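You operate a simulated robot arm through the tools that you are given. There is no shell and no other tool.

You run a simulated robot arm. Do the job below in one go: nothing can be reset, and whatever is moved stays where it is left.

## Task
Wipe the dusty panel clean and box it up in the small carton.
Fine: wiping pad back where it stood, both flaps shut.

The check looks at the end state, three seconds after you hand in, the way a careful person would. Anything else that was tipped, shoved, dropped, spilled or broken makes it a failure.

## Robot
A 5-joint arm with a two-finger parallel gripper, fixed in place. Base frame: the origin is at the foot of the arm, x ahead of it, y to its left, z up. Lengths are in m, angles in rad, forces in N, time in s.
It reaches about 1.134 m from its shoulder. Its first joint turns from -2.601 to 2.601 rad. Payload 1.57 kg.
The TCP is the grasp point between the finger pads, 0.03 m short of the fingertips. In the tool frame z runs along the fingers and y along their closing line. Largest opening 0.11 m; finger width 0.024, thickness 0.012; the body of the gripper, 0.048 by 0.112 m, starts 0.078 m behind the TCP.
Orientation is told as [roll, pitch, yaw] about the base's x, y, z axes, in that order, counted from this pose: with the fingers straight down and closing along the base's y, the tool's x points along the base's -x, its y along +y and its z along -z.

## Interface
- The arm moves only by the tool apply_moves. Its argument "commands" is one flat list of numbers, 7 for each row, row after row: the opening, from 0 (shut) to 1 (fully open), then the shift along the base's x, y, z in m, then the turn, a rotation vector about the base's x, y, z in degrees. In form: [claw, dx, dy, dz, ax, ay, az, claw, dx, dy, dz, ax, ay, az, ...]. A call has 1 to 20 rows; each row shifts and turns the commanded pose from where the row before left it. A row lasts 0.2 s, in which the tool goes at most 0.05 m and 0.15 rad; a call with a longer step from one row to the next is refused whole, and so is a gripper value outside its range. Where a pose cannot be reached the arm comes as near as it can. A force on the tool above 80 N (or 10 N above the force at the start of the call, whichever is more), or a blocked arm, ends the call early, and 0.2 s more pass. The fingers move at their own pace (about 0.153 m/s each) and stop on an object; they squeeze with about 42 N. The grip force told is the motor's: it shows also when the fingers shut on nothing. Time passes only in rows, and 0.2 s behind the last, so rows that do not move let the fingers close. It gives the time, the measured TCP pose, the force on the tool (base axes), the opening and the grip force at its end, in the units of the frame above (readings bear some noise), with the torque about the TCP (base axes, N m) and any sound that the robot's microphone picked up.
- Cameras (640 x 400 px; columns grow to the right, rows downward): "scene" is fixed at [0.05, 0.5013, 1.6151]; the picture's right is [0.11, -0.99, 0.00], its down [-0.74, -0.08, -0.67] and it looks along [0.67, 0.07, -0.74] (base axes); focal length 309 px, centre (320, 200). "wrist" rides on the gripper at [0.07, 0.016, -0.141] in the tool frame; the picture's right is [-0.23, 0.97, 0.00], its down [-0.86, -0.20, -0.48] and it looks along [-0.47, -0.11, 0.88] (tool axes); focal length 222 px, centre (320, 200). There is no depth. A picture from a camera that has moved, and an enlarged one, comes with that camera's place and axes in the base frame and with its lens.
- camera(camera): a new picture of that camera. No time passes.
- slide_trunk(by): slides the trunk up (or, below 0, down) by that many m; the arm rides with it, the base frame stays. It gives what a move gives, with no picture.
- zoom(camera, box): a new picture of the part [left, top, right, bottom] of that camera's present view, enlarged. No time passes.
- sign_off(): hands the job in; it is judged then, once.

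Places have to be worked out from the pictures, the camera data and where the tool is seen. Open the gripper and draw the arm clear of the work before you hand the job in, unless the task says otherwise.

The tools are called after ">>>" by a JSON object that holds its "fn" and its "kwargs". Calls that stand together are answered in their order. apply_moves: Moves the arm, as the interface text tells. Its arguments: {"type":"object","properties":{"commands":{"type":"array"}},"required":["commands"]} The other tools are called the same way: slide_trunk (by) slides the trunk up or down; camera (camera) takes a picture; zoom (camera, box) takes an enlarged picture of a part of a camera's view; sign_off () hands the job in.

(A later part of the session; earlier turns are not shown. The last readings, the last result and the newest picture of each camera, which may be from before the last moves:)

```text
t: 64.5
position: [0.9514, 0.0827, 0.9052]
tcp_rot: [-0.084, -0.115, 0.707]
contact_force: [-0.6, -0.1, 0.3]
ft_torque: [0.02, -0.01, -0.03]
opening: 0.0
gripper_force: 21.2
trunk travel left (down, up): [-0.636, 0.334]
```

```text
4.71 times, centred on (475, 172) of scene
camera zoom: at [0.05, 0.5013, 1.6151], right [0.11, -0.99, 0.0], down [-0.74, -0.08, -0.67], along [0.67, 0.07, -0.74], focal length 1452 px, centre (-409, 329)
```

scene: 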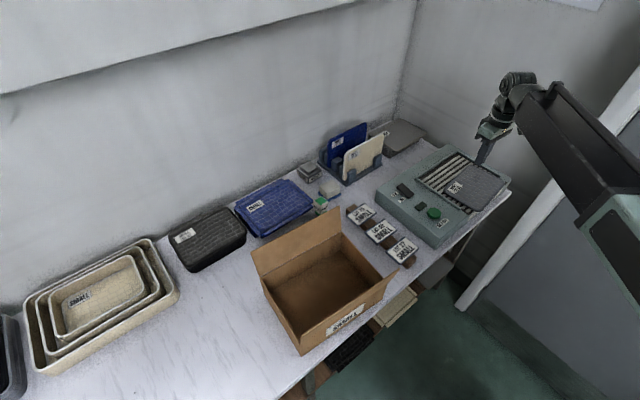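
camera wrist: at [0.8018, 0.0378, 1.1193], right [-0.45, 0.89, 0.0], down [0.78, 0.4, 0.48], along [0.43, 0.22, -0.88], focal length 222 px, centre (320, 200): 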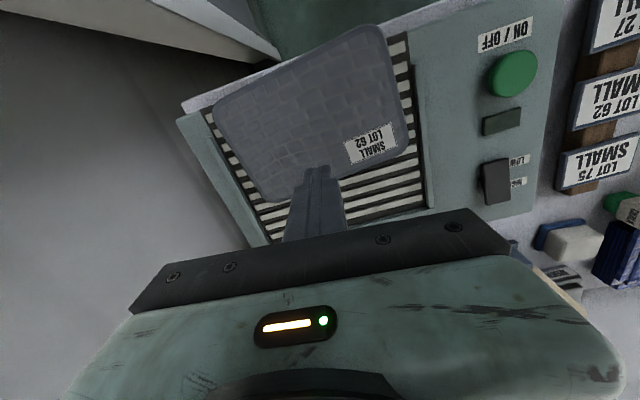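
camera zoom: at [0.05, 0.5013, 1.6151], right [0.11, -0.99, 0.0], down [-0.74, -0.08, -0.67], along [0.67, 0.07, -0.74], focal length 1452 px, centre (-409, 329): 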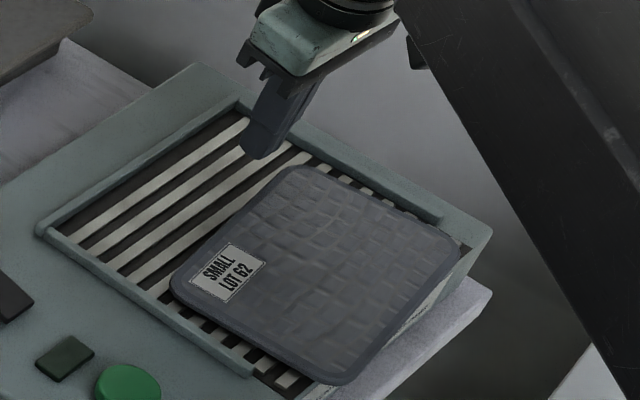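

The fingertips are behind the back edge, over the slats. I lower in small steps to feel for the slats.

>>> {"fn": "slide_trunk", "kwargs": {"by": -0.012}}

>>> {"fn": "slide_trunk", "kwargs": {"by": -0.004}}

>>> {"fn": "slide_trunk", "kwargs": {"by": -0.003}}

>>> {"fn": "zoom", "kwargs": {"camera": "wrist", "box": [170, 40, 450, 215]}}

```text
t: 65.1
position: [0.951, 0.0833, 0.8929]
tcp_rot: [-0.084, -0.115, 0.705]
contact_force: [0.8, -0.2, 0.0]
ft_torque: [-0.04, -0.01, 0.03]
opening: 0.0
gripper_force: 21.7
trunk travel left (down, up): [-0.624, 0.346]
```

```text
t: 65.6
position: [0.9524, 0.0832, 0.8903]
tcp_rot: [-0.084, -0.115, 0.705]
contact_force: [0.1, 0.1, 0.1]
ft_torque: [0.01, -0.02, 0.03]
opening: 0.0
gripper_force: 21.0
trunk travel left (down, up): [-0.62, 0.35]
```

```text
t: 66.1
position: [0.9515, 0.0833, 0.8862]
tcp_rot: [-0.085, -0.115, 0.705]
contact_force: [-0.9, -0.1, 0.9]
ft_torque: [0.01, 0.01, -0.03]
opening: 0.0
gripper_force: 21.3
trunk travel left (down, up): [-0.617, 0.353]
```

```text
2.29 times, centred on (310, 128) of wrist
camera zoom: at [0.8683, 0.0496, 1.017], right [-0.45, 0.89, -0.06], down [0.71, 0.39, 0.59], along [0.55, 0.23, -0.81], focal length 508 px, centre (343, 366)
```

zoom: 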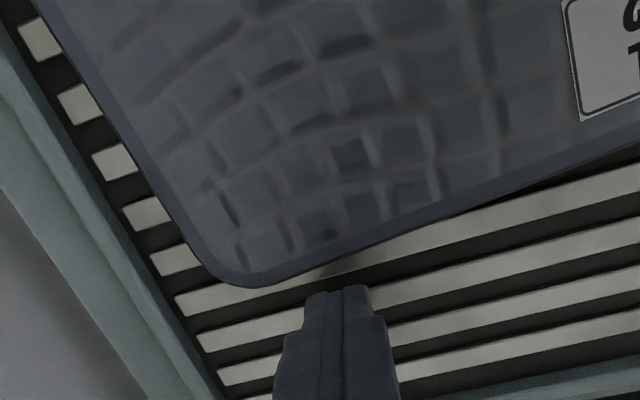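

Still no slat contact with the tips around z 0.8565, already several mm below the panel's top. I go 2 mm lower and then push the panel's back edge forward in small steps.

>>> {"fn": "slide_trunk", "kwargs": {"by": -0.002}}

>>> {"fn": "apply_moves", "kwargs": {"commands": [0, -0.0065, -0.0076, 0, 0, 0, 0, 0, -0.0065, -0.0076, 0, 0, 0, 0]}}

>>> {"fn": "zoom", "kwargs": {"camera": "wrist", "box": [170, 40, 450, 215]}}

```text
t: 66.6
position: [0.9502, 0.0833, 0.8834]
tcp_rot: [-0.084, -0.116, 0.705]
contact_force: [0.2, -0.3, 0.2]
ft_torque: [-0.02, 0.02, 0.0]
opening: 0.0
gripper_force: 21.5
trunk travel left (down, up): [-0.615, 0.355]
```

```text
t: 67.2
position: [0.9379, 0.0674, 0.8842]
tcp_rot: [-0.084, -0.116, 0.707]
contact_force: [-0.6, 0.7, 0.0]
ft_torque: [-0.01, 0.01, 0.04]
opening: 0.0
gripper_force: 21.6
trunk travel left (down, up): [-0.615, 0.355]
```

```text
2.29 times, centred on (310, 128) of wrist
camera zoom: at [0.8556, 0.0342, 1.015], right [-0.45, 0.89, -0.06], down [0.71, 0.39, 0.59], along [0.55, 0.23, -0.81], focal length 508 px, centre (343, 366)
```

zoom: 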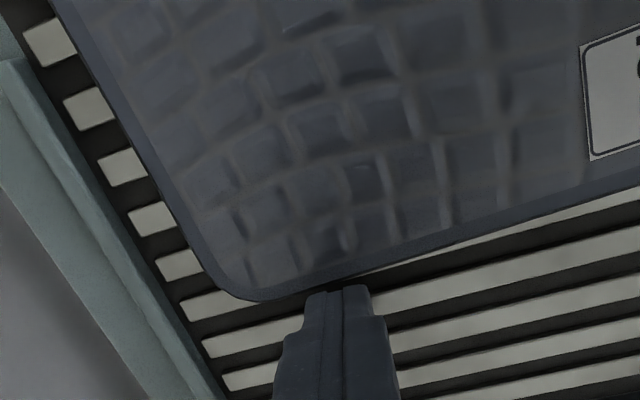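

The fingertips are right at the panel's edge. I push on by about 1 cm and look for movement.

>>> {"fn": "apply_moves", "kwargs": {"commands": [0, -0.0033, -0.0038, 0, 0, 0, 0, 0, -0.0033, -0.0038, 0, 0, 0, 0]}}

>>> {"fn": "zoom", "kwargs": {"camera": "wrist", "box": [170, 40, 450, 215]}}

>>> {"fn": "zoom", "kwargs": {"camera": "scene", "box": [425, 130, 525, 215]}}

```text
t: 67.8
position: [0.9312, 0.0591, 0.8847]
tcp_rot: [-0.083, -0.115, 0.705]
contact_force: [-0.2, 0.3, -0.8]
ft_torque: [0.03, 0.0, 0.0]
opening: 0.0001
gripper_force: 21.5
trunk travel left (down, up): [-0.615, 0.355]
```

```text
2.29 times, centred on (310, 128) of wrist
camera zoom: at [0.8485, 0.026, 1.015], right [-0.45, 0.89, -0.06], down [0.71, 0.39, 0.59], along [0.55, 0.23, -0.81], focal length 508 px, centre (343, 366)
```

zoom: 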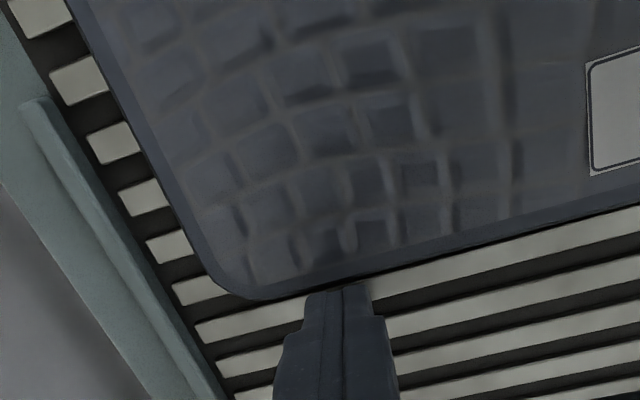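

```text
4.71 times, centred on (475, 172) of scene
camera zoom: at [0.05, 0.5013, 1.6151], right [0.11, -0.99, 0.0], down [-0.74, -0.08, -0.67], along [0.67, 0.07, -0.74], focal length 1452 px, centre (-409, 329)
```

zoom: 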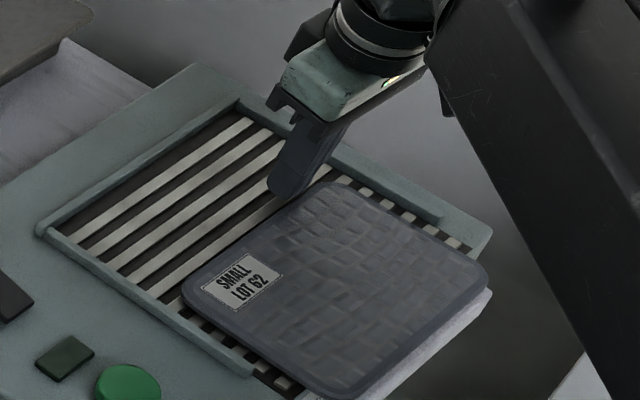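

The panel slides easily, with almost no force, and turns clockwise as planned. I push about 2 cm further, then inspect.

>>> {"fn": "apply_moves", "kwargs": {"commands": [0, -0.0036, -0.0035, 0, 0, 0, 0, 0, -0.0036, -0.0035, 0, 0, 0, 0, 0, -0.0036, -0.0035, 0, 0, 0, 0, 0, -0.0036, -0.0035, 0, 0, 0, 0]}}

>>> {"fn": "zoom", "kwargs": {"camera": "scene", "box": [425, 130, 525, 215]}}

>>> {"fn": "camera", "kwargs": {"camera": "wrist"}}

```text
t: 68.8
position: [0.9174, 0.0456, 0.8855]
tcp_rot: [-0.084, -0.115, 0.704]
contact_force: [-0.5, 0.3, 0.0]
ft_torque: [0.02, 0.0, -0.01]
opening: 0.0
gripper_force: 21.2
trunk travel left (down, up): [-0.615, 0.355]
```

```text
4.71 times, centred on (475, 172) of scene
camera zoom: at [0.05, 0.5013, 1.6151], right [0.11, -0.99, 0.0], down [-0.74, -0.08, -0.67], along [0.67, 0.07, -0.74], focal length 1452 px, centre (-409, 329)
```

zoom: 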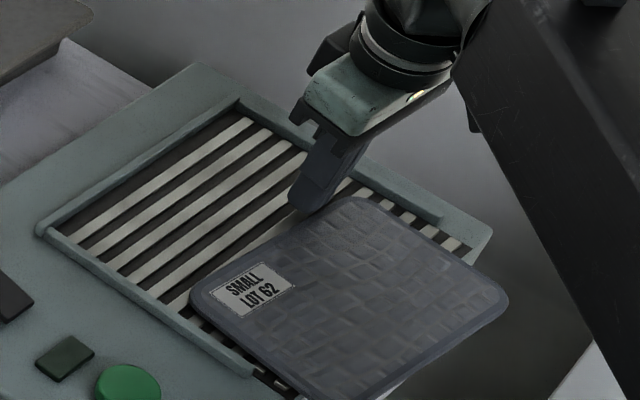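

```text
taken
camera wrist: at [0.8343, 0.0133, 1.015], right [-0.45, 0.89, -0.06], down [0.71, 0.39, 0.59], along [0.55, 0.23, -0.81], focal length 222 px, centre (320, 200)
```

wrist: 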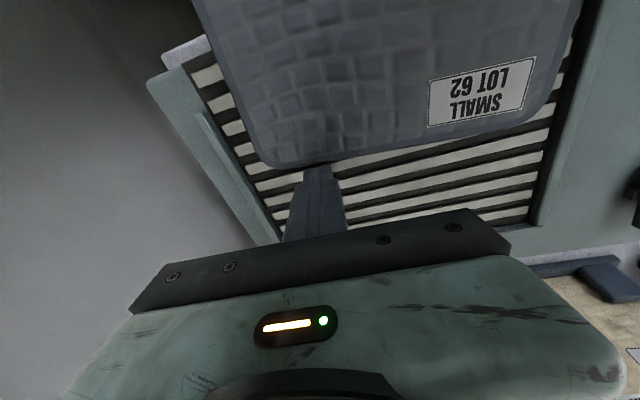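

The panel has turned about 11° clockwise and its corner D now overhangs about 5 cm, with its centre still 2–3 cm inside the edge. I lift clear and go round to the front of corner A, to push that end back and turn the panel further.

>>> {"fn": "slide_trunk", "kwargs": {"by": 0.08}}

>>> {"fn": "apply_moves", "kwargs": {"commands": [0, -0.0445, -0.0021, -0.002, -0.68, 7.97, 0, 0, -0.0445, -0.0021, 0, 0, 0, 0, 0, -0.0445, -0.0021, 0, 0, 0, 0, 0, -0.0445, -0.0021, 0, 0, 0, 0, 0, -0.0445, -0.0021, 0, 0, 0, 0]}}

>>> {"fn": "camera", "kwargs": {"camera": "wrist"}}

>>> {"fn": "zoom", "kwargs": {"camera": "scene", "box": [425, 130, 545, 230]}}

```text
t: 70.0
position: [0.9169, 0.0457, 0.9644]
tcp_rot: [-0.084, -0.115, 0.705]
contact_force: [0.4, 0.8, 0.2]
ft_torque: [-0.01, 0.02, 0.0]
opening: 0.0
gripper_force: 21.2
trunk travel left (down, up): [-0.695, 0.275]
```

```text
t: 71.2
position: [0.6957, 0.0365, 0.9631]
tcp_rot: [-0.004, -0.003, 0.698]
contact_force: [0.3, -0.9, 0.2]
ft_torque: [-0.05, 0.04, -0.04]
opening: 0.0002
gripper_force: 21.1
out of reach, approached as far as the arm can: row 5
trunk travel left (down, up): [-0.695, 0.275]
```

```text
taken
camera wrist: at [0.6319, 0.0054, 1.1034], right [-0.45, 0.89, 0.0], down [0.78, 0.4, 0.48], along [0.43, 0.22, -0.88], focal length 222 px, centre (320, 200)
```

wrist: 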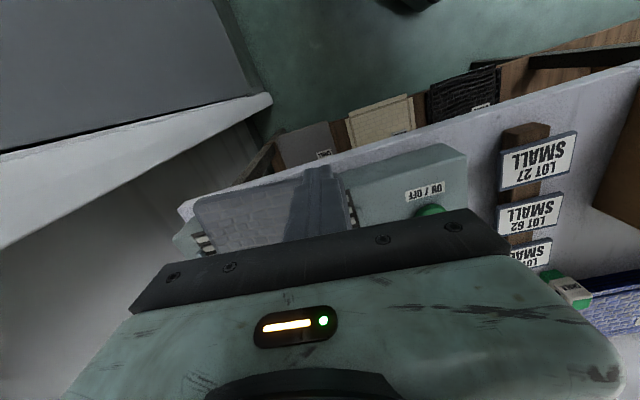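

```text
4.00 times, centred on (485, 180) of scene
camera zoom: at [0.05, 0.5013, 1.6151], right [0.11, -0.99, 0.0], down [-0.74, -0.08, -0.67], along [0.67, 0.07, -0.74], focal length 1234 px, centre (-340, 280)
```

zoom: 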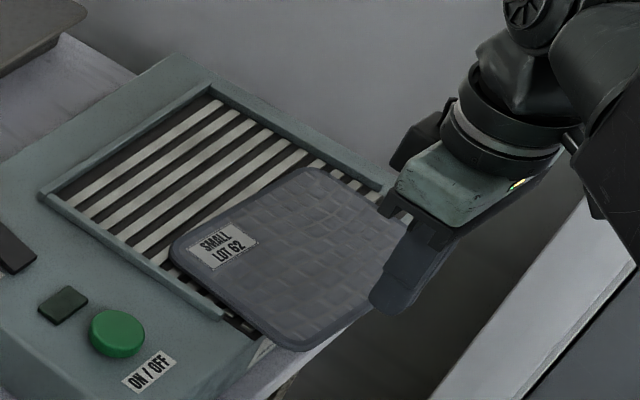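

From this view D is at about (0.828,-0.071) and A at (0.706,0.075). I lower the fingertips in front of the edge near A (tips at about z 0.857, ahead of the machine front) and then push that end back along an arc about D.

>>> {"fn": "slide_trunk", "kwargs": {"by": -0.076}}

>>> {"fn": "apply_moves", "kwargs": {"commands": [0, 0.005, 0.004, 0, 0, 0, 0, 0, 0.005, 0.004, 0, 0, 0, 0, 0, 0.005, 0.004, 0, 0, 0, 0]}}

>>> {"fn": "zoom", "kwargs": {"camera": "scene", "box": [425, 130, 545, 230]}}

>>> {"fn": "zoom", "kwargs": {"camera": "wrist", "box": [150, 60, 470, 240]}}

```text
t: 72.3
position: [0.6954, 0.0368, 0.8861]
tcp_rot: [-0.005, -0.002, 0.699]
contact_force: [-0.2, -0.5, -0.5]
ft_torque: [-0.02, -0.02, -0.01]
opening: 0.0001
gripper_force: 21.2
trunk travel left (down, up): [-0.619, 0.351]
```

```text
t: 73.1
position: [0.7106, 0.0502, 0.8868]
tcp_rot: [-0.003, -0.003, 0.7]
contact_force: [-0.3, 0.1, 0.0]
ft_torque: [0.01, -0.03, 0.02]
opening: 0.0
gripper_force: 21.5
trunk travel left (down, up): [-0.619, 0.351]
```

```text
4.00 times, centred on (485, 180) of scene
camera zoom: at [0.05, 0.5013, 1.6151], right [0.11, -0.99, 0.0], down [-0.74, -0.08, -0.67], along [0.67, 0.07, -0.74], focal length 1234 px, centre (-340, 280)
```

zoom: 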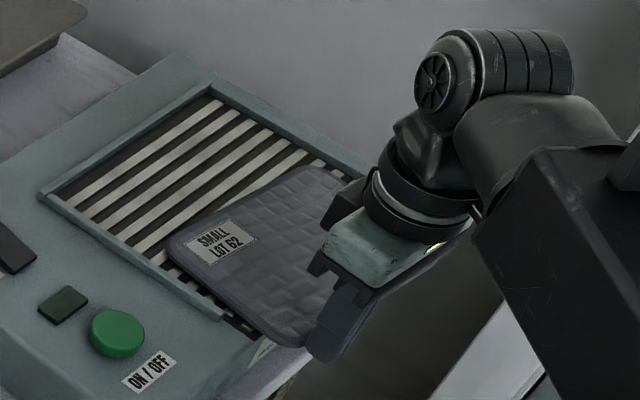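

```text
2.00 times, centred on (310, 150) of wrist
camera zoom: at [0.6477, 0.0179, 1.0273], right [-0.45, 0.89, 0.0], down [0.78, 0.4, 0.48], along [0.43, 0.22, -0.88], focal length 444 px, centre (340, 300)
```

zoom: 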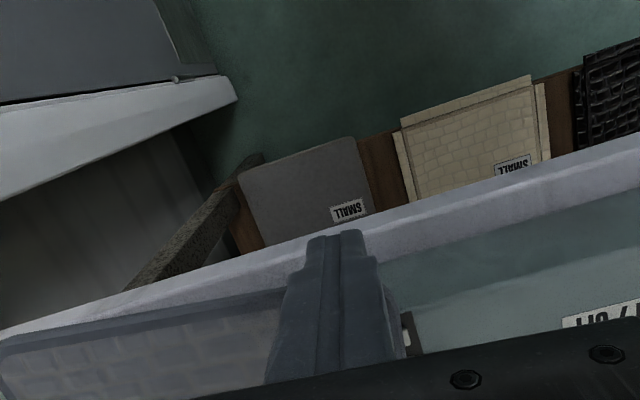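

The fingers are at the edge. I push the A end back along the arc about 3 cm.

>>> {"fn": "apply_moves", "kwargs": {"commands": [0, 0.0057, 0.0046, 0, 0, 0, 0, 0, 0.0057, 0.0046, 0, 0, 0, 0, 0, 0.0057, 0.0046, 0, 0, 0, 0, 0, 0.0057, 0.0046, 0, 0, 0, 0]}}

>>> {"fn": "zoom", "kwargs": {"camera": "scene", "box": [425, 130, 545, 230]}}

>>> {"fn": "zoom", "kwargs": {"camera": "wrist", "box": [150, 60, 470, 240]}}

```text
t: 74.1
position: [0.7338, 0.0666, 0.8844]
tcp_rot: [-0.005, -0.002, 0.699]
contact_force: [0.4, -0.1, -0.2]
ft_torque: [-0.02, 0.0, 0.01]
opening: 0.0
gripper_force: 21.0
trunk travel left (down, up): [-0.619, 0.351]
```

```text
4.00 times, centred on (485, 180) of scene
camera zoom: at [0.05, 0.5013, 1.6151], right [0.11, -0.99, 0.0], down [-0.74, -0.08, -0.67], along [0.67, 0.07, -0.74], focal length 1234 px, centre (-340, 280)
```

zoom: 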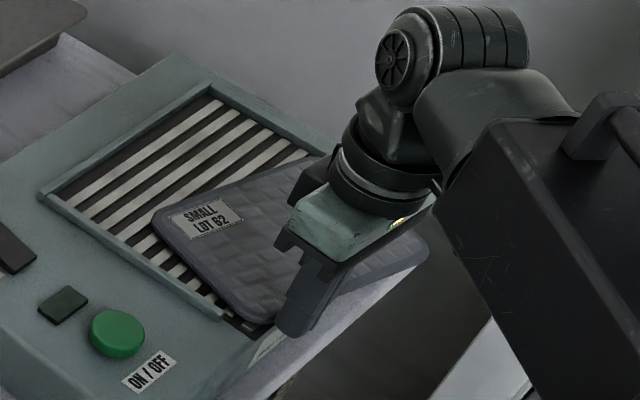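

```text
2.00 times, centred on (310, 150) of wrist
camera zoom: at [0.6701, 0.0363, 1.0273], right [-0.45, 0.89, 0.0], down [0.78, 0.4, 0.48], along [0.43, 0.22, -0.88], focal length 444 px, centre (340, 300)
```

zoom: 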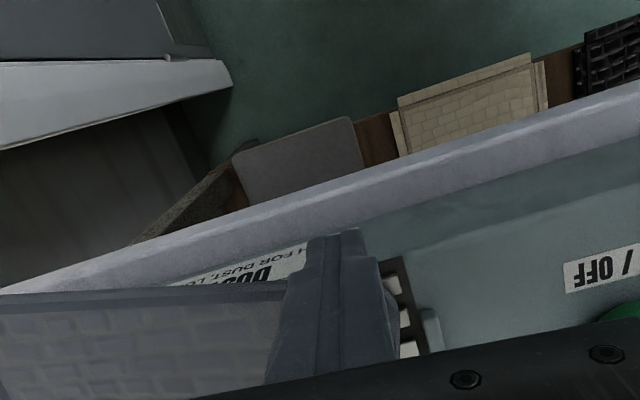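

It's turning well with negligible force. I push the A end a further 2 cm, then lift and inspect from above.

>>> {"fn": "apply_moves", "kwargs": {"commands": [0, 0.0067, 0.004, 0, 0, 0, 0, 0, 0.0067, 0.004, 0, 0, 0, 0, 0, 0.0067, 0.004, 0, 0, 0, 0]}}

>>> {"fn": "slide_trunk", "kwargs": {"by": 0.09}}

>>> {"fn": "apply_moves", "kwargs": {"commands": [0, 0.045, 0.0, 0, 0, 0, 0, 0, 0.045, 0.0, 0, 0, 0, 0, 0, 0.045, 0.0, 0, 0, 0, 0]}}

>>> {"fn": "camera", "kwargs": {"camera": "wrist"}}

>>> {"fn": "zoom", "kwargs": {"camera": "scene", "box": [425, 130, 545, 230]}}

```text
t: 74.9
position: [0.7536, 0.08, 0.8863]
tcp_rot: [-0.004, -0.001, 0.7]
contact_force: [-1.2, 0.7, -1.1]
ft_torque: [0.0, 0.02, 0.02]
opening: 0.0003
gripper_force: 21.1
trunk travel left (down, up): [-0.619, 0.351]
```

```text
t: 76.2
position: [0.7539, 0.0801, 0.9755]
tcp_rot: [-0.004, -0.002, 0.698]
contact_force: [0.8, 0.5, -0.1]
ft_torque: [-0.03, 0.01, -0.02]
opening: 0.0
gripper_force: 21.1
trunk travel left (down, up): [-0.709, 0.261]
```

```text
t: 77.0
position: [0.8893, 0.0808, 0.9761]
tcp_rot: [-0.003, -0.003, 0.698]
contact_force: [-0.2, -0.2, 0.5]
ft_torque: [0.02, 0.03, 0.02]
opening: 0.0001
gripper_force: 21.3
trunk travel left (down, up): [-0.709, 0.261]
```

```text
taken
camera wrist: at [0.8239, 0.0497, 1.1171], right [-0.45, 0.89, 0.0], down [0.78, 0.4, 0.48], along [0.43, 0.22, -0.88], focal length 222 px, centre (320, 200)
```

wrist: 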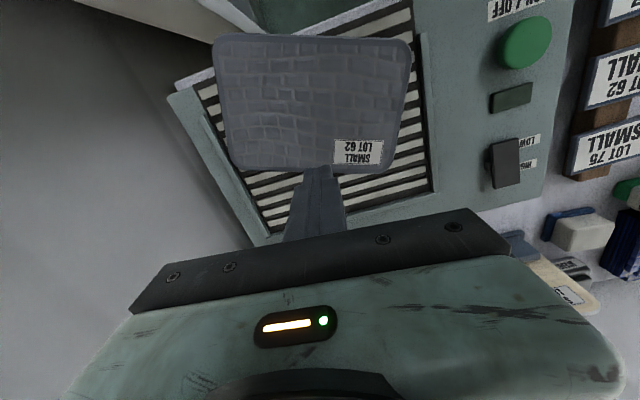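

```text
4.00 times, centred on (485, 180) of scene
camera zoom: at [0.05, 0.5013, 1.6151], right [0.11, -0.99, 0.0], down [-0.74, -0.08, -0.67], along [0.67, 0.07, -0.74], focal length 1234 px, centre (-340, 280)
```

zoom: 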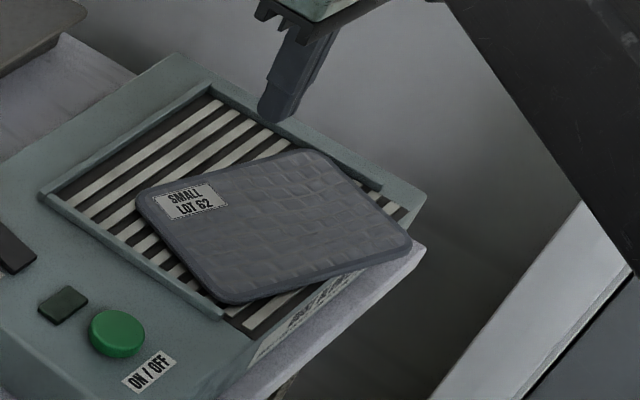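

The panel is now at about -64° with its centre back 6 cm inside the edge. I go behind the back edge near C again, for one more push forward with turning.

>>> {"fn": "apply_moves", "kwargs": {"commands": [0, 0.0362, -0.0214, 0.001, 0.18, -4.5, 0, 0, 0.0363, -0.0214, 0.001, 0.18, -4.5, 0, 0, 0, 0, 0, 0, 0, 0]}}

>>> {"fn": "slide_trunk", "kwargs": {"by": -0.08}}

>>> {"fn": "zoom", "kwargs": {"camera": "wrist", "box": [170, 40, 450, 215]}}

```text
t: 77.8
position: [0.9625, 0.0377, 0.979]
tcp_rot: [-0.1, -0.126, 0.706]
contact_force: [0.6, -0.1, -0.6]
ft_torque: [0.01, -0.01, -0.01]
opening: 0.0
gripper_force: 21.3
trunk travel left (down, up): [-0.709, 0.261]
```

```text
t: 79.0
position: [0.9611, 0.0378, 0.8991]
tcp_rot: [-0.1, -0.127, 0.704]
contact_force: [-0.2, -0.3, 0.2]
ft_torque: [0.01, 0.0, -0.03]
opening: 0.0
gripper_force: 21.7
trunk travel left (down, up): [-0.629, 0.341]
```

```text
2.29 times, centred on (310, 128) of wrist
camera zoom: at [0.8762, 0.0062, 1.0284], right [-0.45, 0.89, -0.07], down [0.7, 0.4, 0.6], along [0.56, 0.22, -0.8], focal length 508 px, centre (343, 366)
```

zoom: 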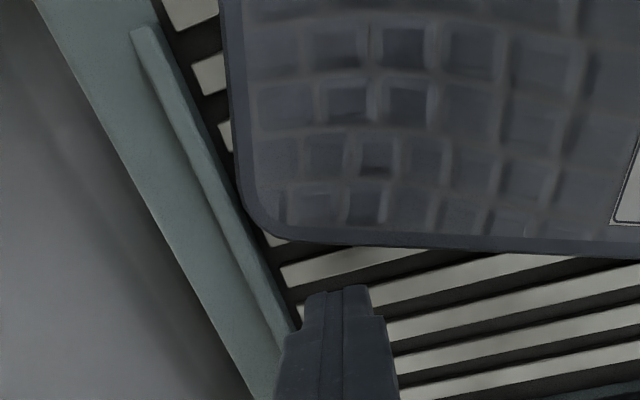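

The tips are clear of both the panel's back edge and the rail. I lower the last 14 mm and start the push.

>>> {"fn": "slide_trunk", "kwargs": {"by": -0.014}}

>>> {"fn": "apply_moves", "kwargs": {"commands": [0, -0.006, -0.0028, 0, 0, 0, 0, 0, -0.006, -0.0028, 0, 0, 0, 0, 0, -0.006, -0.0028, 0, 0, 0, 0]}}

>>> {"fn": "zoom", "kwargs": {"camera": "wrist", "box": [170, 40, 450, 215]}}

>>> {"fn": "zoom", "kwargs": {"camera": "scene", "box": [425, 130, 545, 230]}}

```text
t: 79.6
position: [0.9617, 0.038, 0.8857]
tcp_rot: [-0.099, -0.124, 0.706]
contact_force: [-0.3, 0.1, -0.6]
ft_torque: [-0.02, 0.03, 0.01]
opening: 0.0002
gripper_force: 21.1
trunk travel left (down, up): [-0.615, 0.355]
```

```text
t: 80.4
position: [0.9437, 0.0277, 0.8845]
tcp_rot: [-0.099, -0.126, 0.706]
contact_force: [0.8, -0.5, -0.3]
ft_torque: [-0.04, 0.0, 0.01]
opening: 0.0
gripper_force: 21.3
trunk travel left (down, up): [-0.615, 0.355]
```

```text
2.29 times, centred on (310, 128) of wrist
camera zoom: at [0.859, -0.0025, 1.0143], right [-0.45, 0.89, -0.07], down [0.7, 0.4, 0.6], along [0.56, 0.22, -0.8], focal length 508 px, centre (343, 366)
```

zoom: 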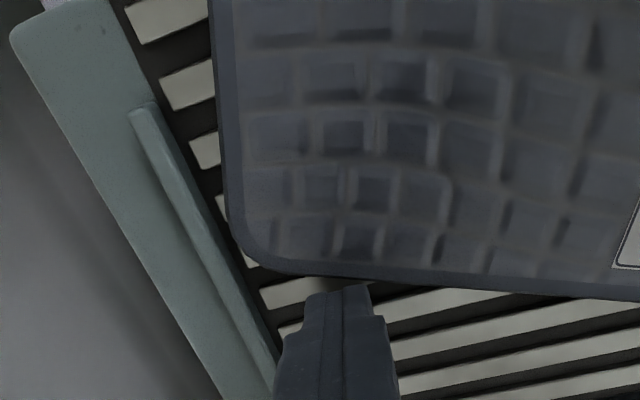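

```text
4.00 times, centred on (485, 180) of scene
camera zoom: at [0.05, 0.5013, 1.6151], right [0.11, -0.99, 0.0], down [-0.74, -0.08, -0.67], along [0.67, 0.07, -0.74], focal length 1234 px, centre (-340, 280)
```

zoom: 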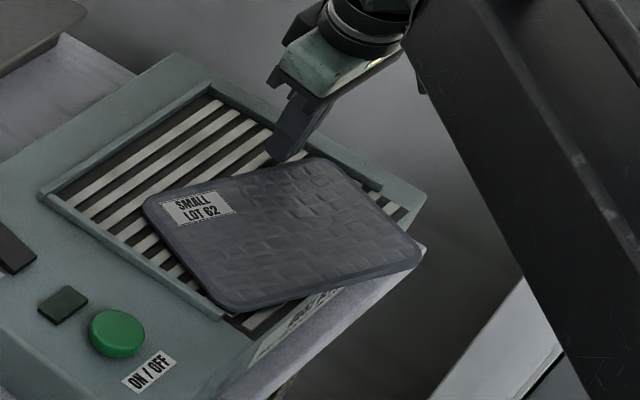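

The panel has begun to move. I push about 3.5 cm more in small rows.

>>> {"fn": "apply_moves", "kwargs": {"commands": [0, -0.0066, -0.0025, 0, 0, 0, 0, 0, -0.0066, -0.0025, 0, 0, 0, 0, 0, -0.0066, -0.0025, 0, 0, 0, 0]}}

>>> {"fn": "zoom", "kwargs": {"camera": "scene", "box": [425, 130, 545, 230]}}

>>> {"fn": "camera", "kwargs": {"camera": "wrist"}}

```text
t: 81.2
position: [0.9234, 0.0222, 0.8851]
tcp_rot: [-0.099, -0.127, 0.705]
contact_force: [0.3, 0.1, -0.4]
ft_torque: [0.0, 0.0, 0.02]
opening: 0.0
gripper_force: 22.1
trunk travel left (down, up): [-0.615, 0.355]
```

```text
4.00 times, centred on (485, 180) of scene
camera zoom: at [0.05, 0.5013, 1.6151], right [0.11, -0.99, 0.0], down [-0.74, -0.08, -0.67], along [0.67, 0.07, -0.74], focal length 1234 px, centre (-340, 280)
```

zoom: 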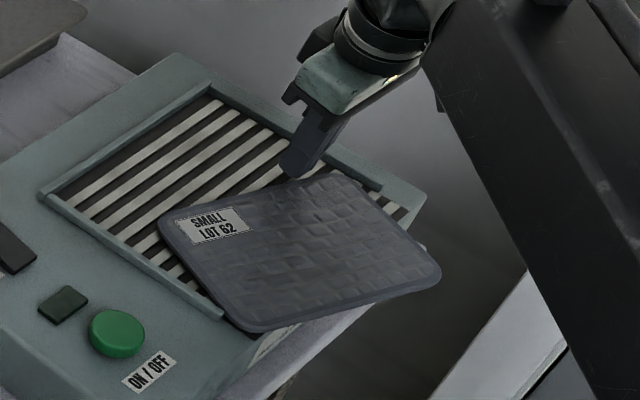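

```text
taken
camera wrist: at [0.8384, -0.0101, 1.0143], right [-0.45, 0.89, -0.07], down [0.7, 0.4, 0.6], along [0.56, 0.22, -0.8], focal length 222 px, centre (320, 200)
```

wrist: 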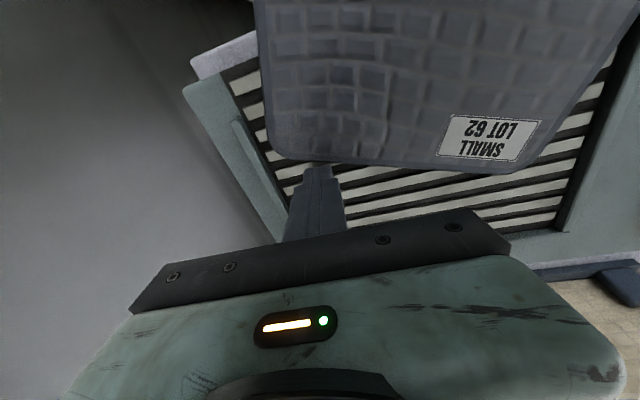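

The panel now stands at about -67° with its centre 3 cm inside the edge. One more pair of pushes will align it better with the arm, so I lift and go to the front of the A end again.

>>> {"fn": "slide_trunk", "kwargs": {"by": 0.09}}

>>> {"fn": "apply_moves", "kwargs": {"commands": [0, -0.044, 0.0098, -0.001, -0.18, 4.5, 0, 0, -0.044, 0.0098, -0.001, -0.18, 4.5, 0, 0, -0.044, 0.0098, 0, 0, 0, 0, 0, -0.044, 0.0098, 0, 0, 0, 0, 0, -0.044, 0.0098, 0, 0, 0, 0]}}

>>> {"fn": "camera", "kwargs": {"camera": "wrist"}}

```text
t: 82.4
position: [0.9242, 0.0218, 0.9744]
tcp_rot: [-0.1, -0.125, 0.707]
contact_force: [0.1, -1.3, -0.4]
ft_torque: [0.02, -0.01, 0.0]
opening: 0.0
gripper_force: 21.5
trunk travel left (down, up): [-0.705, 0.265]
```

```text
t: 83.6
position: [0.706, 0.0701, 0.973]
tcp_rot: [-0.002, -0.002, 0.7]
contact_force: [-0.4, -0.2, -0.6]
ft_torque: [0.0, -0.01, -0.04]
opening: 0.0001
gripper_force: 21.2
trunk travel left (down, up): [-0.705, 0.265]
```

```text
taken
camera wrist: at [0.6409, 0.0392, 1.1134], right [-0.45, 0.89, 0.0], down [0.78, 0.4, 0.48], along [0.43, 0.22, -0.88], focal length 222 px, centre (320, 200)
```

wrist: 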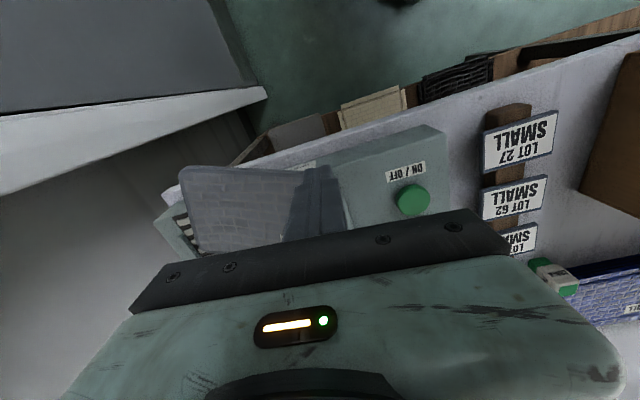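

D is confirmed near (0.798,-0.066). I lower beside the A end and push it back along the arc.

>>> {"fn": "slide_trunk", "kwargs": {"by": -0.087}}

>>> {"fn": "apply_moves", "kwargs": {"commands": [0, 0.006, 0.0035, 0, 0, 0, 0, 0, 0.006, 0.0035, 0, 0, 0, 0, 0, 0.0064, 0.0033, 0, 0, 0, 0, 0, 0.0064, 0.003, 0, 0, 0, 0, 0, 0.0064, 0.0028, 0, 0, 0, 0, 0, 0.0064, 0.0026, 0, 0, 0, 0, 0, 0.0064, 0.0024, 0, 0, 0, 0]}}

>>> {"fn": "zoom", "kwargs": {"camera": "scene", "box": [425, 130, 545, 230]}}

```text
t: 84.8
position: [0.7061, 0.0703, 0.8857]
tcp_rot: [-0.003, -0.002, 0.699]
contact_force: [-0.1, 0.5, 0.5]
ft_torque: [0.03, 0.01, -0.04]
opening: 0.0
gripper_force: 21.5
trunk travel left (down, up): [-0.618, 0.352]
```

```text
t: 86.5
position: [0.7468, 0.0926, 0.8858]
tcp_rot: [0.001, 0.003, 0.7]
contact_force: [-23.5, 3.5, -1.0]
ft_torque: [0.13, 0.68, 0.03]
opening: 0.0001
gripper_force: 21.6
trunk travel left (down, up): [-0.618, 0.352]
```

```text
4.00 times, centred on (485, 180) of scene
camera zoom: at [0.05, 0.5013, 1.6151], right [0.11, -0.99, 0.0], down [-0.74, -0.08, -0.67], along [0.67, 0.07, -0.74], focal length 1234 px, centre (-340, 280)
```

zoom: 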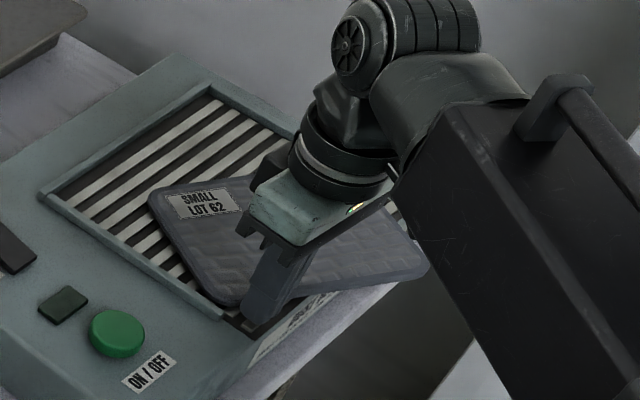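

There's a 23 N reaction: the finger has met the end of the left rail. I back off at once, lift, and inspect.

>>> {"fn": "apply_moves", "kwargs": {"commands": [0, -0.008, -0.004, 0, 0, 0, 0, 0, -0.01, -0.006, 0, 0, 0, 0]}}

>>> {"fn": "slide_trunk", "kwargs": {"by": 0.09}}

>>> {"fn": "apply_moves", "kwargs": {"commands": [0, 0.045, -0.002, 0, 0, 0, 0, 0, 0.045, -0.002, 0, 0, 0, 0, 0, 0.045, -0.002, 0, 0, 0, 0, 0, 0.025, 0, 0, 0, 0, 0]}}

>>> {"fn": "camera", "kwargs": {"camera": "wrist"}}

>>> {"fn": "zoom", "kwargs": {"camera": "scene", "box": [405, 130, 525, 230]}}

```text
t: 87.0
position: [0.7333, 0.0805, 0.8837]
tcp_rot: [-0.002, -0.002, 0.699]
contact_force: [-0.6, -1.4, 0.4]
ft_torque: [0.02, 0.04, -0.01]
opening: 0.0
gripper_force: 20.8
trunk travel left (down, up): [-0.618, 0.352]
```

```text
t: 88.3
position: [0.7317, 0.0796, 0.9755]
tcp_rot: [-0.003, -0.001, 0.7]
contact_force: [0.1, -0.7, 0.2]
ft_torque: [0.02, -0.01, -0.01]
opening: 0.0002
gripper_force: 21.2
trunk travel left (down, up): [-0.708, 0.262]
```

```text
t: 89.3
position: [0.8917, 0.0733, 0.9756]
tcp_rot: [-0.003, -0.002, 0.7]
contact_force: [-0.4, 0.8, 0.2]
ft_torque: [-0.01, 0.01, 0.0]
opening: 0.0001
gripper_force: 21.1
trunk travel left (down, up): [-0.708, 0.262]
```

```text
taken
camera wrist: at [0.8272, 0.0427, 1.1161], right [-0.45, 0.89, 0.0], down [0.78, 0.4, 0.48], along [0.43, 0.22, -0.88], focal length 222 px, centre (320, 200)
```

wrist: 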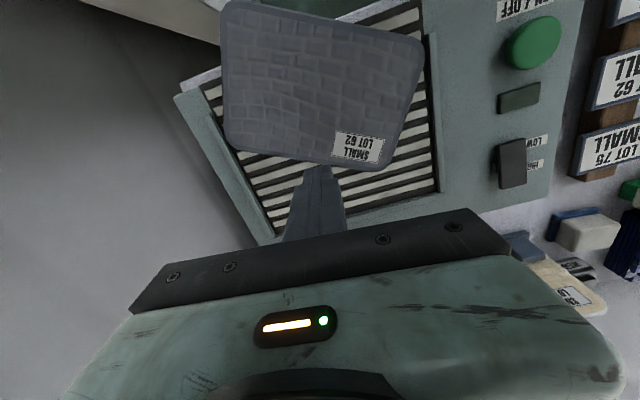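

```text
4.00 times, centred on (465, 180) of scene
camera zoom: at [0.05, 0.5013, 1.6151], right [0.11, -0.99, 0.0], down [-0.74, -0.08, -0.67], along [0.67, 0.07, -0.74], focal length 1234 px, centre (-260, 280)
```

zoom: 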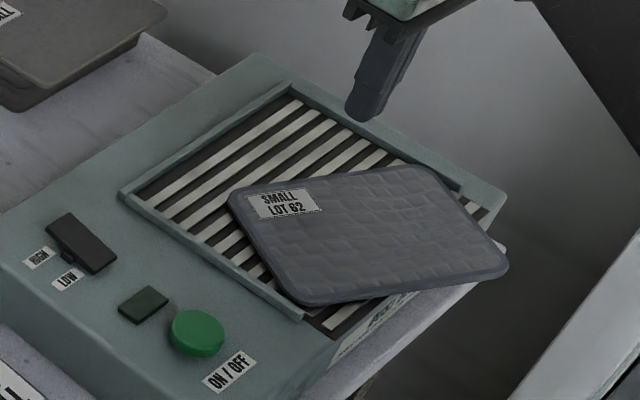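

The machine itself did not move and the panel is now at about -72°, centre 4.8 cm inside the edge. One last push at the C end will bring it forward and straighten it further.

>>> {"fn": "apply_moves", "kwargs": {"commands": [0, 0.0278, -0.0272, 0.001, 0.09, -4.5, 0, 0, 0.0278, -0.0273, 0.001, 0.09, -4.5, 0, 0, 0, 0, 0, 0, 0, 0]}}

>>> {"fn": "slide_trunk", "kwargs": {"by": -0.08}}

>>> {"fn": "zoom", "kwargs": {"camera": "wrist", "box": [170, 40, 450, 215]}}

```text
t: 90.1
position: [0.9456, 0.0205, 0.9794]
tcp_rot: [-0.103, -0.124, 0.704]
contact_force: [0.7, -0.3, 0.3]
ft_torque: [0.01, 0.02, 0.02]
opening: 0.0
gripper_force: 21.2
trunk travel left (down, up): [-0.708, 0.262]
```

```text
t: 91.3
position: [0.9435, 0.021, 0.8967]
tcp_rot: [-0.102, -0.124, 0.706]
contact_force: [-0.5, 0.1, 0.3]
ft_torque: [-0.03, 0.02, -0.02]
opening: 0.0001
gripper_force: 21.3
trunk travel left (down, up): [-0.628, 0.342]
```

```text
2.29 times, centred on (310, 128) of wrist
camera zoom: at [0.8598, -0.0106, 1.0275], right [-0.45, 0.89, -0.07], down [0.7, 0.4, 0.6], along [0.56, 0.22, -0.8], focal length 508 px, centre (343, 366)
```

zoom: 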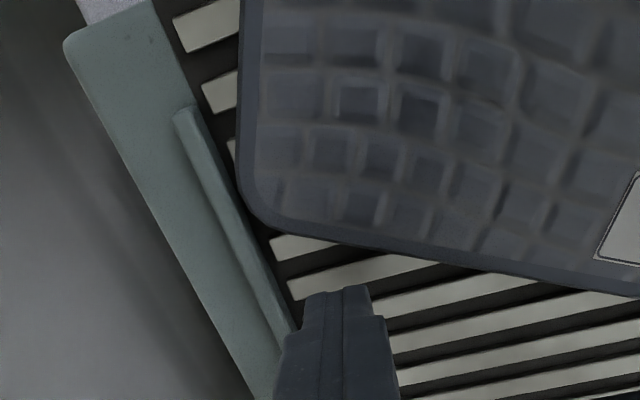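

Well placed behind the edge and clear of the rail. I lower the last 13 mm and push about 3.5 cm in small rows.

>>> {"fn": "slide_trunk", "kwargs": {"by": -0.013}}

>>> {"fn": "apply_moves", "kwargs": {"commands": [0, -0.0066, -0.002, 0, 0, 0, 0, 0, -0.0066, -0.002, 0, 0, 0, 0, 0, -0.0066, -0.002, 0, 0, 0, 0, 0, -0.0066, -0.0018, 0, 0, 0, 0]}}

>>> {"fn": "zoom", "kwargs": {"camera": "scene", "box": [405, 130, 525, 230]}}

>>> {"fn": "zoom", "kwargs": {"camera": "wrist", "box": [170, 40, 450, 215]}}

```text
t: 91.9
position: [0.9451, 0.0214, 0.885]
tcp_rot: [-0.103, -0.124, 0.706]
contact_force: [-0.1, 0.5, -0.3]
ft_torque: [0.0, 0.0, 0.0]
opening: 0.0
gripper_force: 21.3
trunk travel left (down, up): [-0.615, 0.355]
```

```text
t: 92.8
position: [0.9321, 0.0137, 0.8852]
tcp_rot: [-0.123, -0.146, 0.708]
contact_force: [23.8, 1.6, 3.3]
ft_torque: [0.03, -0.61, -0.04]
opening: 0.0
gripper_force: 21.3
trunk travel left (down, up): [-0.615, 0.355]
stopped in row 4: the force on the tool passed its limit at 82 N (the readings are from after the stop); the commanded pose is now the measured one
```

```text
4.00 times, centred on (465, 180) of scene
camera zoom: at [0.05, 0.5013, 1.6151], right [0.11, -0.99, 0.0], down [-0.74, -0.08, -0.67], along [0.67, 0.07, -0.74], focal length 1234 px, centre (-260, 280)
```

zoom: 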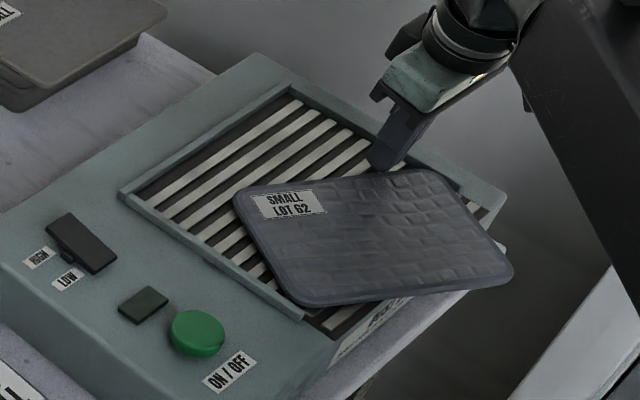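

```text
2.29 times, centred on (310, 128) of wrist
camera zoom: at [0.8434, -0.0181, 1.0114], right [-0.44, 0.89, -0.09], down [0.68, 0.4, 0.62], along [0.59, 0.22, -0.78], focal length 508 px, centre (343, 366)
```

zoom: 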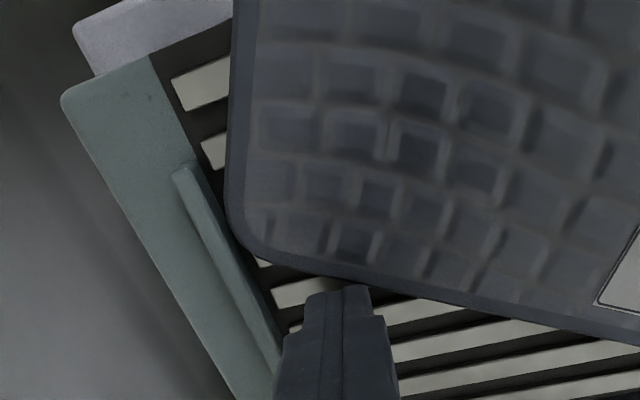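

The panel jammed between the two rails and the call stopped at 82 N. I back off immediately and lift to see the situation.

>>> {"fn": "apply_moves", "kwargs": {"commands": [0, 0.008, 0.003, 0, 0, 0, 0]}}

>>> {"fn": "slide_trunk", "kwargs": {"by": 0.09}}

>>> {"fn": "apply_moves", "kwargs": {"commands": [0, -0.018, 0.02, -0.001, -0.35, 4.3, 0, 0, -0.018, 0.02, -0.001, -0.35, 4.3, 0, 0, -0.01, 0.01, 0, 0, 0, 0]}}

>>> {"fn": "camera", "kwargs": {"camera": "wrist"}}

>>> {"fn": "zoom", "kwargs": {"camera": "wrist", "box": [180, 0, 460, 175]}}

>>> {"fn": "zoom", "kwargs": {"camera": "scene", "box": [405, 130, 525, 230]}}

```text
t: 93.2
position: [0.9362, 0.0162, 0.886]
tcp_rot: [-0.116, -0.139, 0.708]
contact_force: [0.6, 0.2, 0.0]
ft_torque: [-0.01, 0.03, 0.01]
opening: 0.0001
gripper_force: 21.7
trunk travel left (down, up): [-0.615, 0.355]
```

```text
t: 94.5
position: [0.9359, 0.0151, 0.9757]
tcp_rot: [-0.12, -0.141, 0.707]
contact_force: [0.5, -0.3, 0.4]
ft_torque: [0.01, -0.01, 0.02]
opening: 0.0
gripper_force: 21.6
trunk travel left (down, up): [-0.705, 0.265]
```

```text
t: 95.3
position: [0.8898, 0.0656, 0.9715]
tcp_rot: [-0.032, -0.02, 0.699]
contact_force: [-0.4, 0.1, 0.3]
ft_torque: [0.01, -0.01, 0.0]
opening: 0.0002
gripper_force: 21.1
trunk travel left (down, up): [-0.705, 0.265]
```

```text
taken
camera wrist: at [0.8225, 0.0355, 1.1117], right [-0.45, 0.89, -0.03], down [0.77, 0.4, 0.5], along [0.46, 0.21, -0.87], focal length 222 px, centre (320, 200)
```

wrist: 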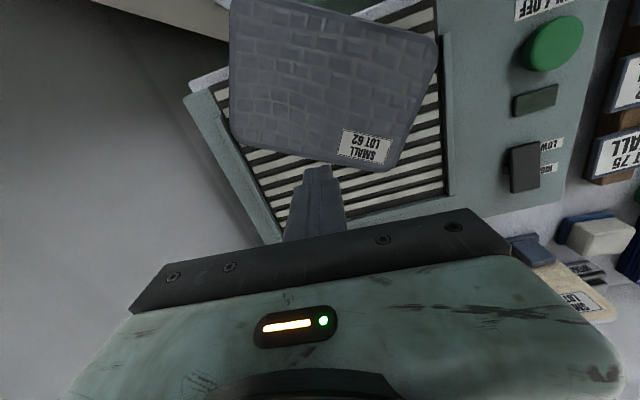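

```text
2.29 times, centred on (320, 88) of wrist
camera zoom: at [0.8225, 0.0355, 1.1117], right [-0.45, 0.89, -0.03], down [0.77, 0.4, 0.5], along [0.46, 0.21, -0.87], focal length 508 px, centre (320, 457)
```

zoom: 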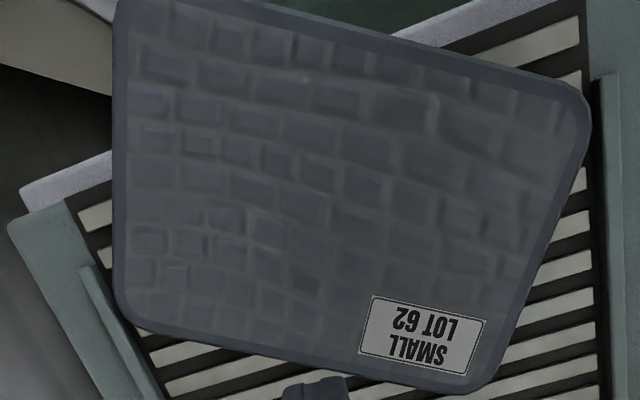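

```text
4.00 times, centred on (465, 180) of scene
camera zoom: at [0.05, 0.5013, 1.6151], right [0.11, -0.99, 0.0], down [-0.74, -0.08, -0.67], along [0.67, 0.07, -0.74], focal length 1234 px, centre (-260, 280)
```

zoom: 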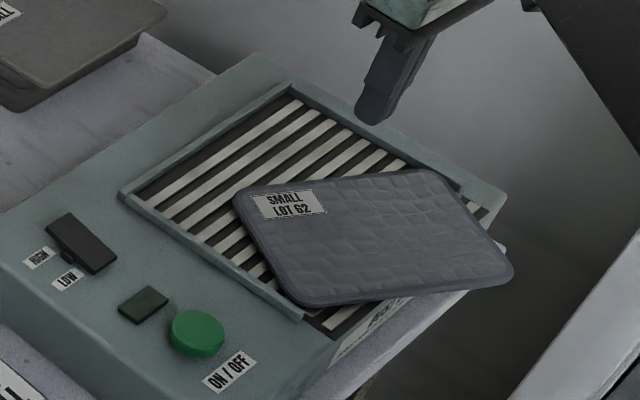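

Corners A and C are wedged between the rails, but the machine hasn't moved. Before gripping I want the panel's exact height, so I move over its middle and touch it lightly with the closed fingertips.

>>> {"fn": "apply_moves", "kwargs": {"commands": [0, -0.0224, -0.01, 0, 0.6, 1.8, 0, 0, -0.0224, -0.01, 0, 0, 0, 0]}}

>>> {"fn": "slide_trunk", "kwargs": {"by": -0.07}}

>>> {"fn": "slide_trunk", "kwargs": {"by": -0.004}}

>>> {"fn": "slide_trunk", "kwargs": {"by": -0.002}}

```text
t: 95.9
position: [0.8462, 0.046, 0.9726]
tcp_rot: [-0.004, -0.003, 0.699]
contact_force: [0.0, 0.1, 0.2]
ft_torque: [0.01, 0.01, 0.02]
opening: 0.0
gripper_force: 21.0
trunk travel left (down, up): [-0.705, 0.265]
```

```text
t: 97.0
position: [0.8461, 0.0452, 0.9013]
tcp_rot: [-0.005, -0.001, 0.701]
contact_force: [0.3, 0.1, -0.1]
ft_torque: [-0.01, 0.0, 0.03]
opening: 0.0
gripper_force: 21.8
trunk travel left (down, up): [-0.635, 0.335]
```

```text
t: 97.5
position: [0.8471, 0.0451, 0.8978]
tcp_rot: [-0.002, -0.003, 0.7]
contact_force: [0.3, -0.9, 0.1]
ft_torque: [0.04, 0.01, 0.03]
opening: 0.0
gripper_force: 21.2
trunk travel left (down, up): [-0.631, 0.339]
```

```text
t: 98.0
position: [0.8465, 0.0452, 0.8957]
tcp_rot: [-0.003, -0.003, 0.699]
contact_force: [0.5, 1.3, 0.4]
ft_torque: [0.01, -0.04, 0.03]
opening: 0.0002
gripper_force: 21.3
trunk travel left (down, up): [-0.629, 0.341]
```

No contact yet with the tips at z≈0.8658. I continue in 1–2 mm steps.

>>> {"fn": "slide_trunk", "kwargs": {"by": -0.0015}}

>>> {"fn": "slide_trunk", "kwargs": {"by": -0.0015}}

>>> {"fn": "slide_trunk", "kwargs": {"by": -0.0015}}

```text
t: 98.5
position: [0.8466, 0.0463, 0.8952]
tcp_rot: [-0.003, -0.003, 0.7]
contact_force: [0.8, 0.2, 0.3]
ft_torque: [-0.05, 0.0, 0.02]
opening: 0.0001
gripper_force: 21.3
trunk travel left (down, up): [-0.628, 0.342]
```

```text
t: 99.0
position: [0.8459, 0.0461, 0.8931]
tcp_rot: [-0.005, -0.002, 0.699]
contact_force: [-0.4, -0.5, -0.4]
ft_torque: [-0.04, 0.03, 0.01]
opening: 0.0
gripper_force: 21.7
trunk travel left (down, up): [-0.626, 0.344]
```

```text
t: 99.6
position: [0.8467, 0.0446, 0.8909]
tcp_rot: [-0.004, -0.002, 0.698]
contact_force: [-0.9, 0.0, 0.0]
ft_torque: [-0.03, 0.02, -0.04]
opening: 0.0001
gripper_force: 20.8
trunk travel left (down, up): [-0.625, 0.345]
```

Still no contact at tip z≈0.8615, so the panel top is a bit lower than I thought. I keep stepping down.

>>> {"fn": "slide_trunk", "kwargs": {"by": -0.0015}}

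>>> {"fn": "slide_trunk", "kwargs": {"by": -0.0015}}

>>> {"fn": "slide_trunk", "kwargs": {"by": -0.0015}}

```text
t: 100.1
position: [0.8469, 0.0456, 0.8907]
tcp_rot: [-0.003, -0.002, 0.699]
contact_force: [0.3, 0.8, 0.3]
ft_torque: [0.0, -0.02, -0.02]
opening: 0.0
gripper_force: 21.6
trunk travel left (down, up): [-0.623, 0.347]
```

```text
t: 100.6
position: [0.8462, 0.046, 0.8886]
tcp_rot: [-0.004, -0.002, 0.7]
contact_force: [0.5, 0.7, -1.0]
ft_torque: [0.0, 0.02, 0.02]
opening: 0.0002
gripper_force: 21.2
trunk travel left (down, up): [-0.622, 0.348]
```

```text
t: 101.1
position: [0.8458, 0.0459, 0.8885]
tcp_rot: [-0.006, -0.004, 0.699]
contact_force: [7.1, 0.8, 17.2]
ft_torque: [-0.07, -0.12, 0.07]
opening: 0.0
gripper_force: 21.7
trunk travel left (down, up): [-0.62, 0.35]
```

Contact at TCP z≈0.888, so the panel's top is at z≈0.858 in tool terms. I lift, then go behind the back edge nearer B to push the panel straight forward along the rails, freeing the wedge and bringing the gripping edge nearer.

>>> {"fn": "slide_trunk", "kwargs": {"by": 0.05}}

>>> {"fn": "apply_moves", "kwargs": {"commands": [0, 0.037, 0.032, 0, 0, 0, 0, 0, 0.037, 0.032, 0, 0, 0, 0, 0, 0, 0, 0, 0, 0, 0]}}

>>> {"fn": "slide_trunk", "kwargs": {"by": -0.04}}

>>> {"fn": "camera", "kwargs": {"camera": "wrist"}}

```text
t: 102.0
position: [0.8457, 0.0459, 0.9364]
tcp_rot: [-0.002, 0.0, 0.699]
contact_force: [0.5, -0.5, 0.0]
ft_torque: [-0.02, 0.0, 0.0]
opening: 0.0
gripper_force: 21.0
trunk travel left (down, up): [-0.67, 0.3]
```

```text
t: 102.8
position: [0.9209, 0.1115, 0.9366]
tcp_rot: [-0.005, -0.002, 0.702]
contact_force: [-0.4, 0.2, 0.1]
ft_torque: [0.03, 0.01, -0.03]
opening: 0.0
gripper_force: 21.4
trunk travel left (down, up): [-0.67, 0.3]
```

```text
t: 103.6
position: [0.9194, 0.1109, 0.8966]
tcp_rot: [-0.004, -0.004, 0.699]
contact_force: [-0.3, -0.7, 0.0]
ft_torque: [0.01, -0.02, 0.01]
opening: 0.0
gripper_force: 21.6
trunk travel left (down, up): [-0.63, 0.34]
```

```text
taken
camera wrist: at [0.8557, 0.0788, 1.0382], right [-0.45, 0.89, 0.0], down [0.78, 0.4, 0.48], along [0.43, 0.22, -0.88], focal length 222 px, centre (320, 200)
```

wrist: 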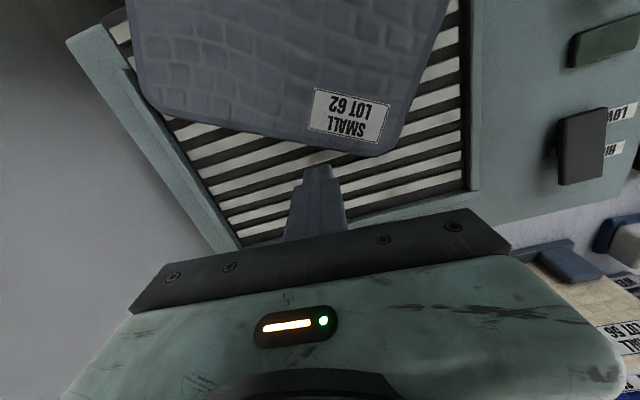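

Positioned behind the back edge, about a third of the way from B. I lower to tip z≈0.853 and push along the rails' direction in small steps.

>>> {"fn": "slide_trunk", "kwargs": {"by": -0.0135}}

>>> {"fn": "apply_moves", "kwargs": {"commands": [0, -0.0055, -0.0058, 0, 0, 0, 0, 0, -0.0055, -0.0058, 0, 0, 0, 0]}}

>>> {"fn": "apply_moves", "kwargs": {"commands": [0, -0.0055, -0.0058, 0, 0, 0, 0]}}

>>> {"fn": "zoom", "kwargs": {"camera": "scene", "box": [405, 130, 525, 230]}}

>>> {"fn": "camera", "kwargs": {"camera": "wrist"}}

```text
t: 104.2
position: [0.9202, 0.11, 0.8833]
tcp_rot: [-0.004, -0.001, 0.7]
contact_force: [-0.1, 0.0, 0.2]
ft_torque: [-0.03, 0.0, -0.02]
opening: 0.0
gripper_force: 21.0
trunk travel left (down, up): [-0.617, 0.353]
```

```text
t: 104.8
position: [0.9112, 0.1031, 0.8833]
tcp_rot: [-0.004, -0.008, 0.7]
contact_force: [29.5, 24.9, 13.2]
ft_torque: [0.69, -0.64, -0.41]
opening: 0.0
gripper_force: 20.7
trunk travel left (down, up): [-0.617, 0.353]
```

```text
t: 105.2
position: [0.902, 0.0901, 0.8837]
tcp_rot: [-0.005, 0.001, 0.699]
contact_force: [-1.1, 0.7, 0.1]
ft_torque: [-0.04, 0.0, -0.03]
opening: 0.0001
gripper_force: 21.3
trunk travel left (down, up): [-0.617, 0.353]
```

```text
4.00 times, centred on (465, 180) of scene
camera zoom: at [0.05, 0.5013, 1.6151], right [0.11, -0.99, 0.0], down [-0.74, -0.08, -0.67], along [0.67, 0.07, -0.74], focal length 1234 px, centre (-260, 280)
```

zoom: 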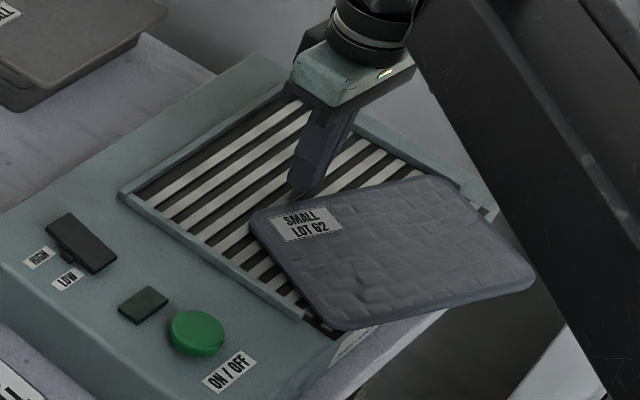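

```text
taken
camera wrist: at [0.8382, 0.0586, 1.025], right [-0.45, 0.89, 0.0], down [0.78, 0.4, 0.48], along [0.43, 0.21, -0.88], focal length 222 px, centre (320, 200)
```

wrist: 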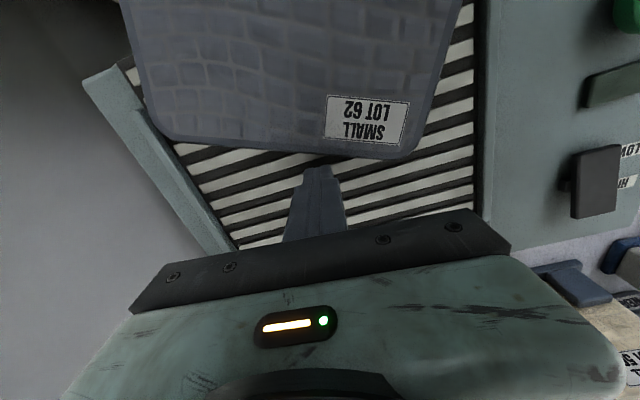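

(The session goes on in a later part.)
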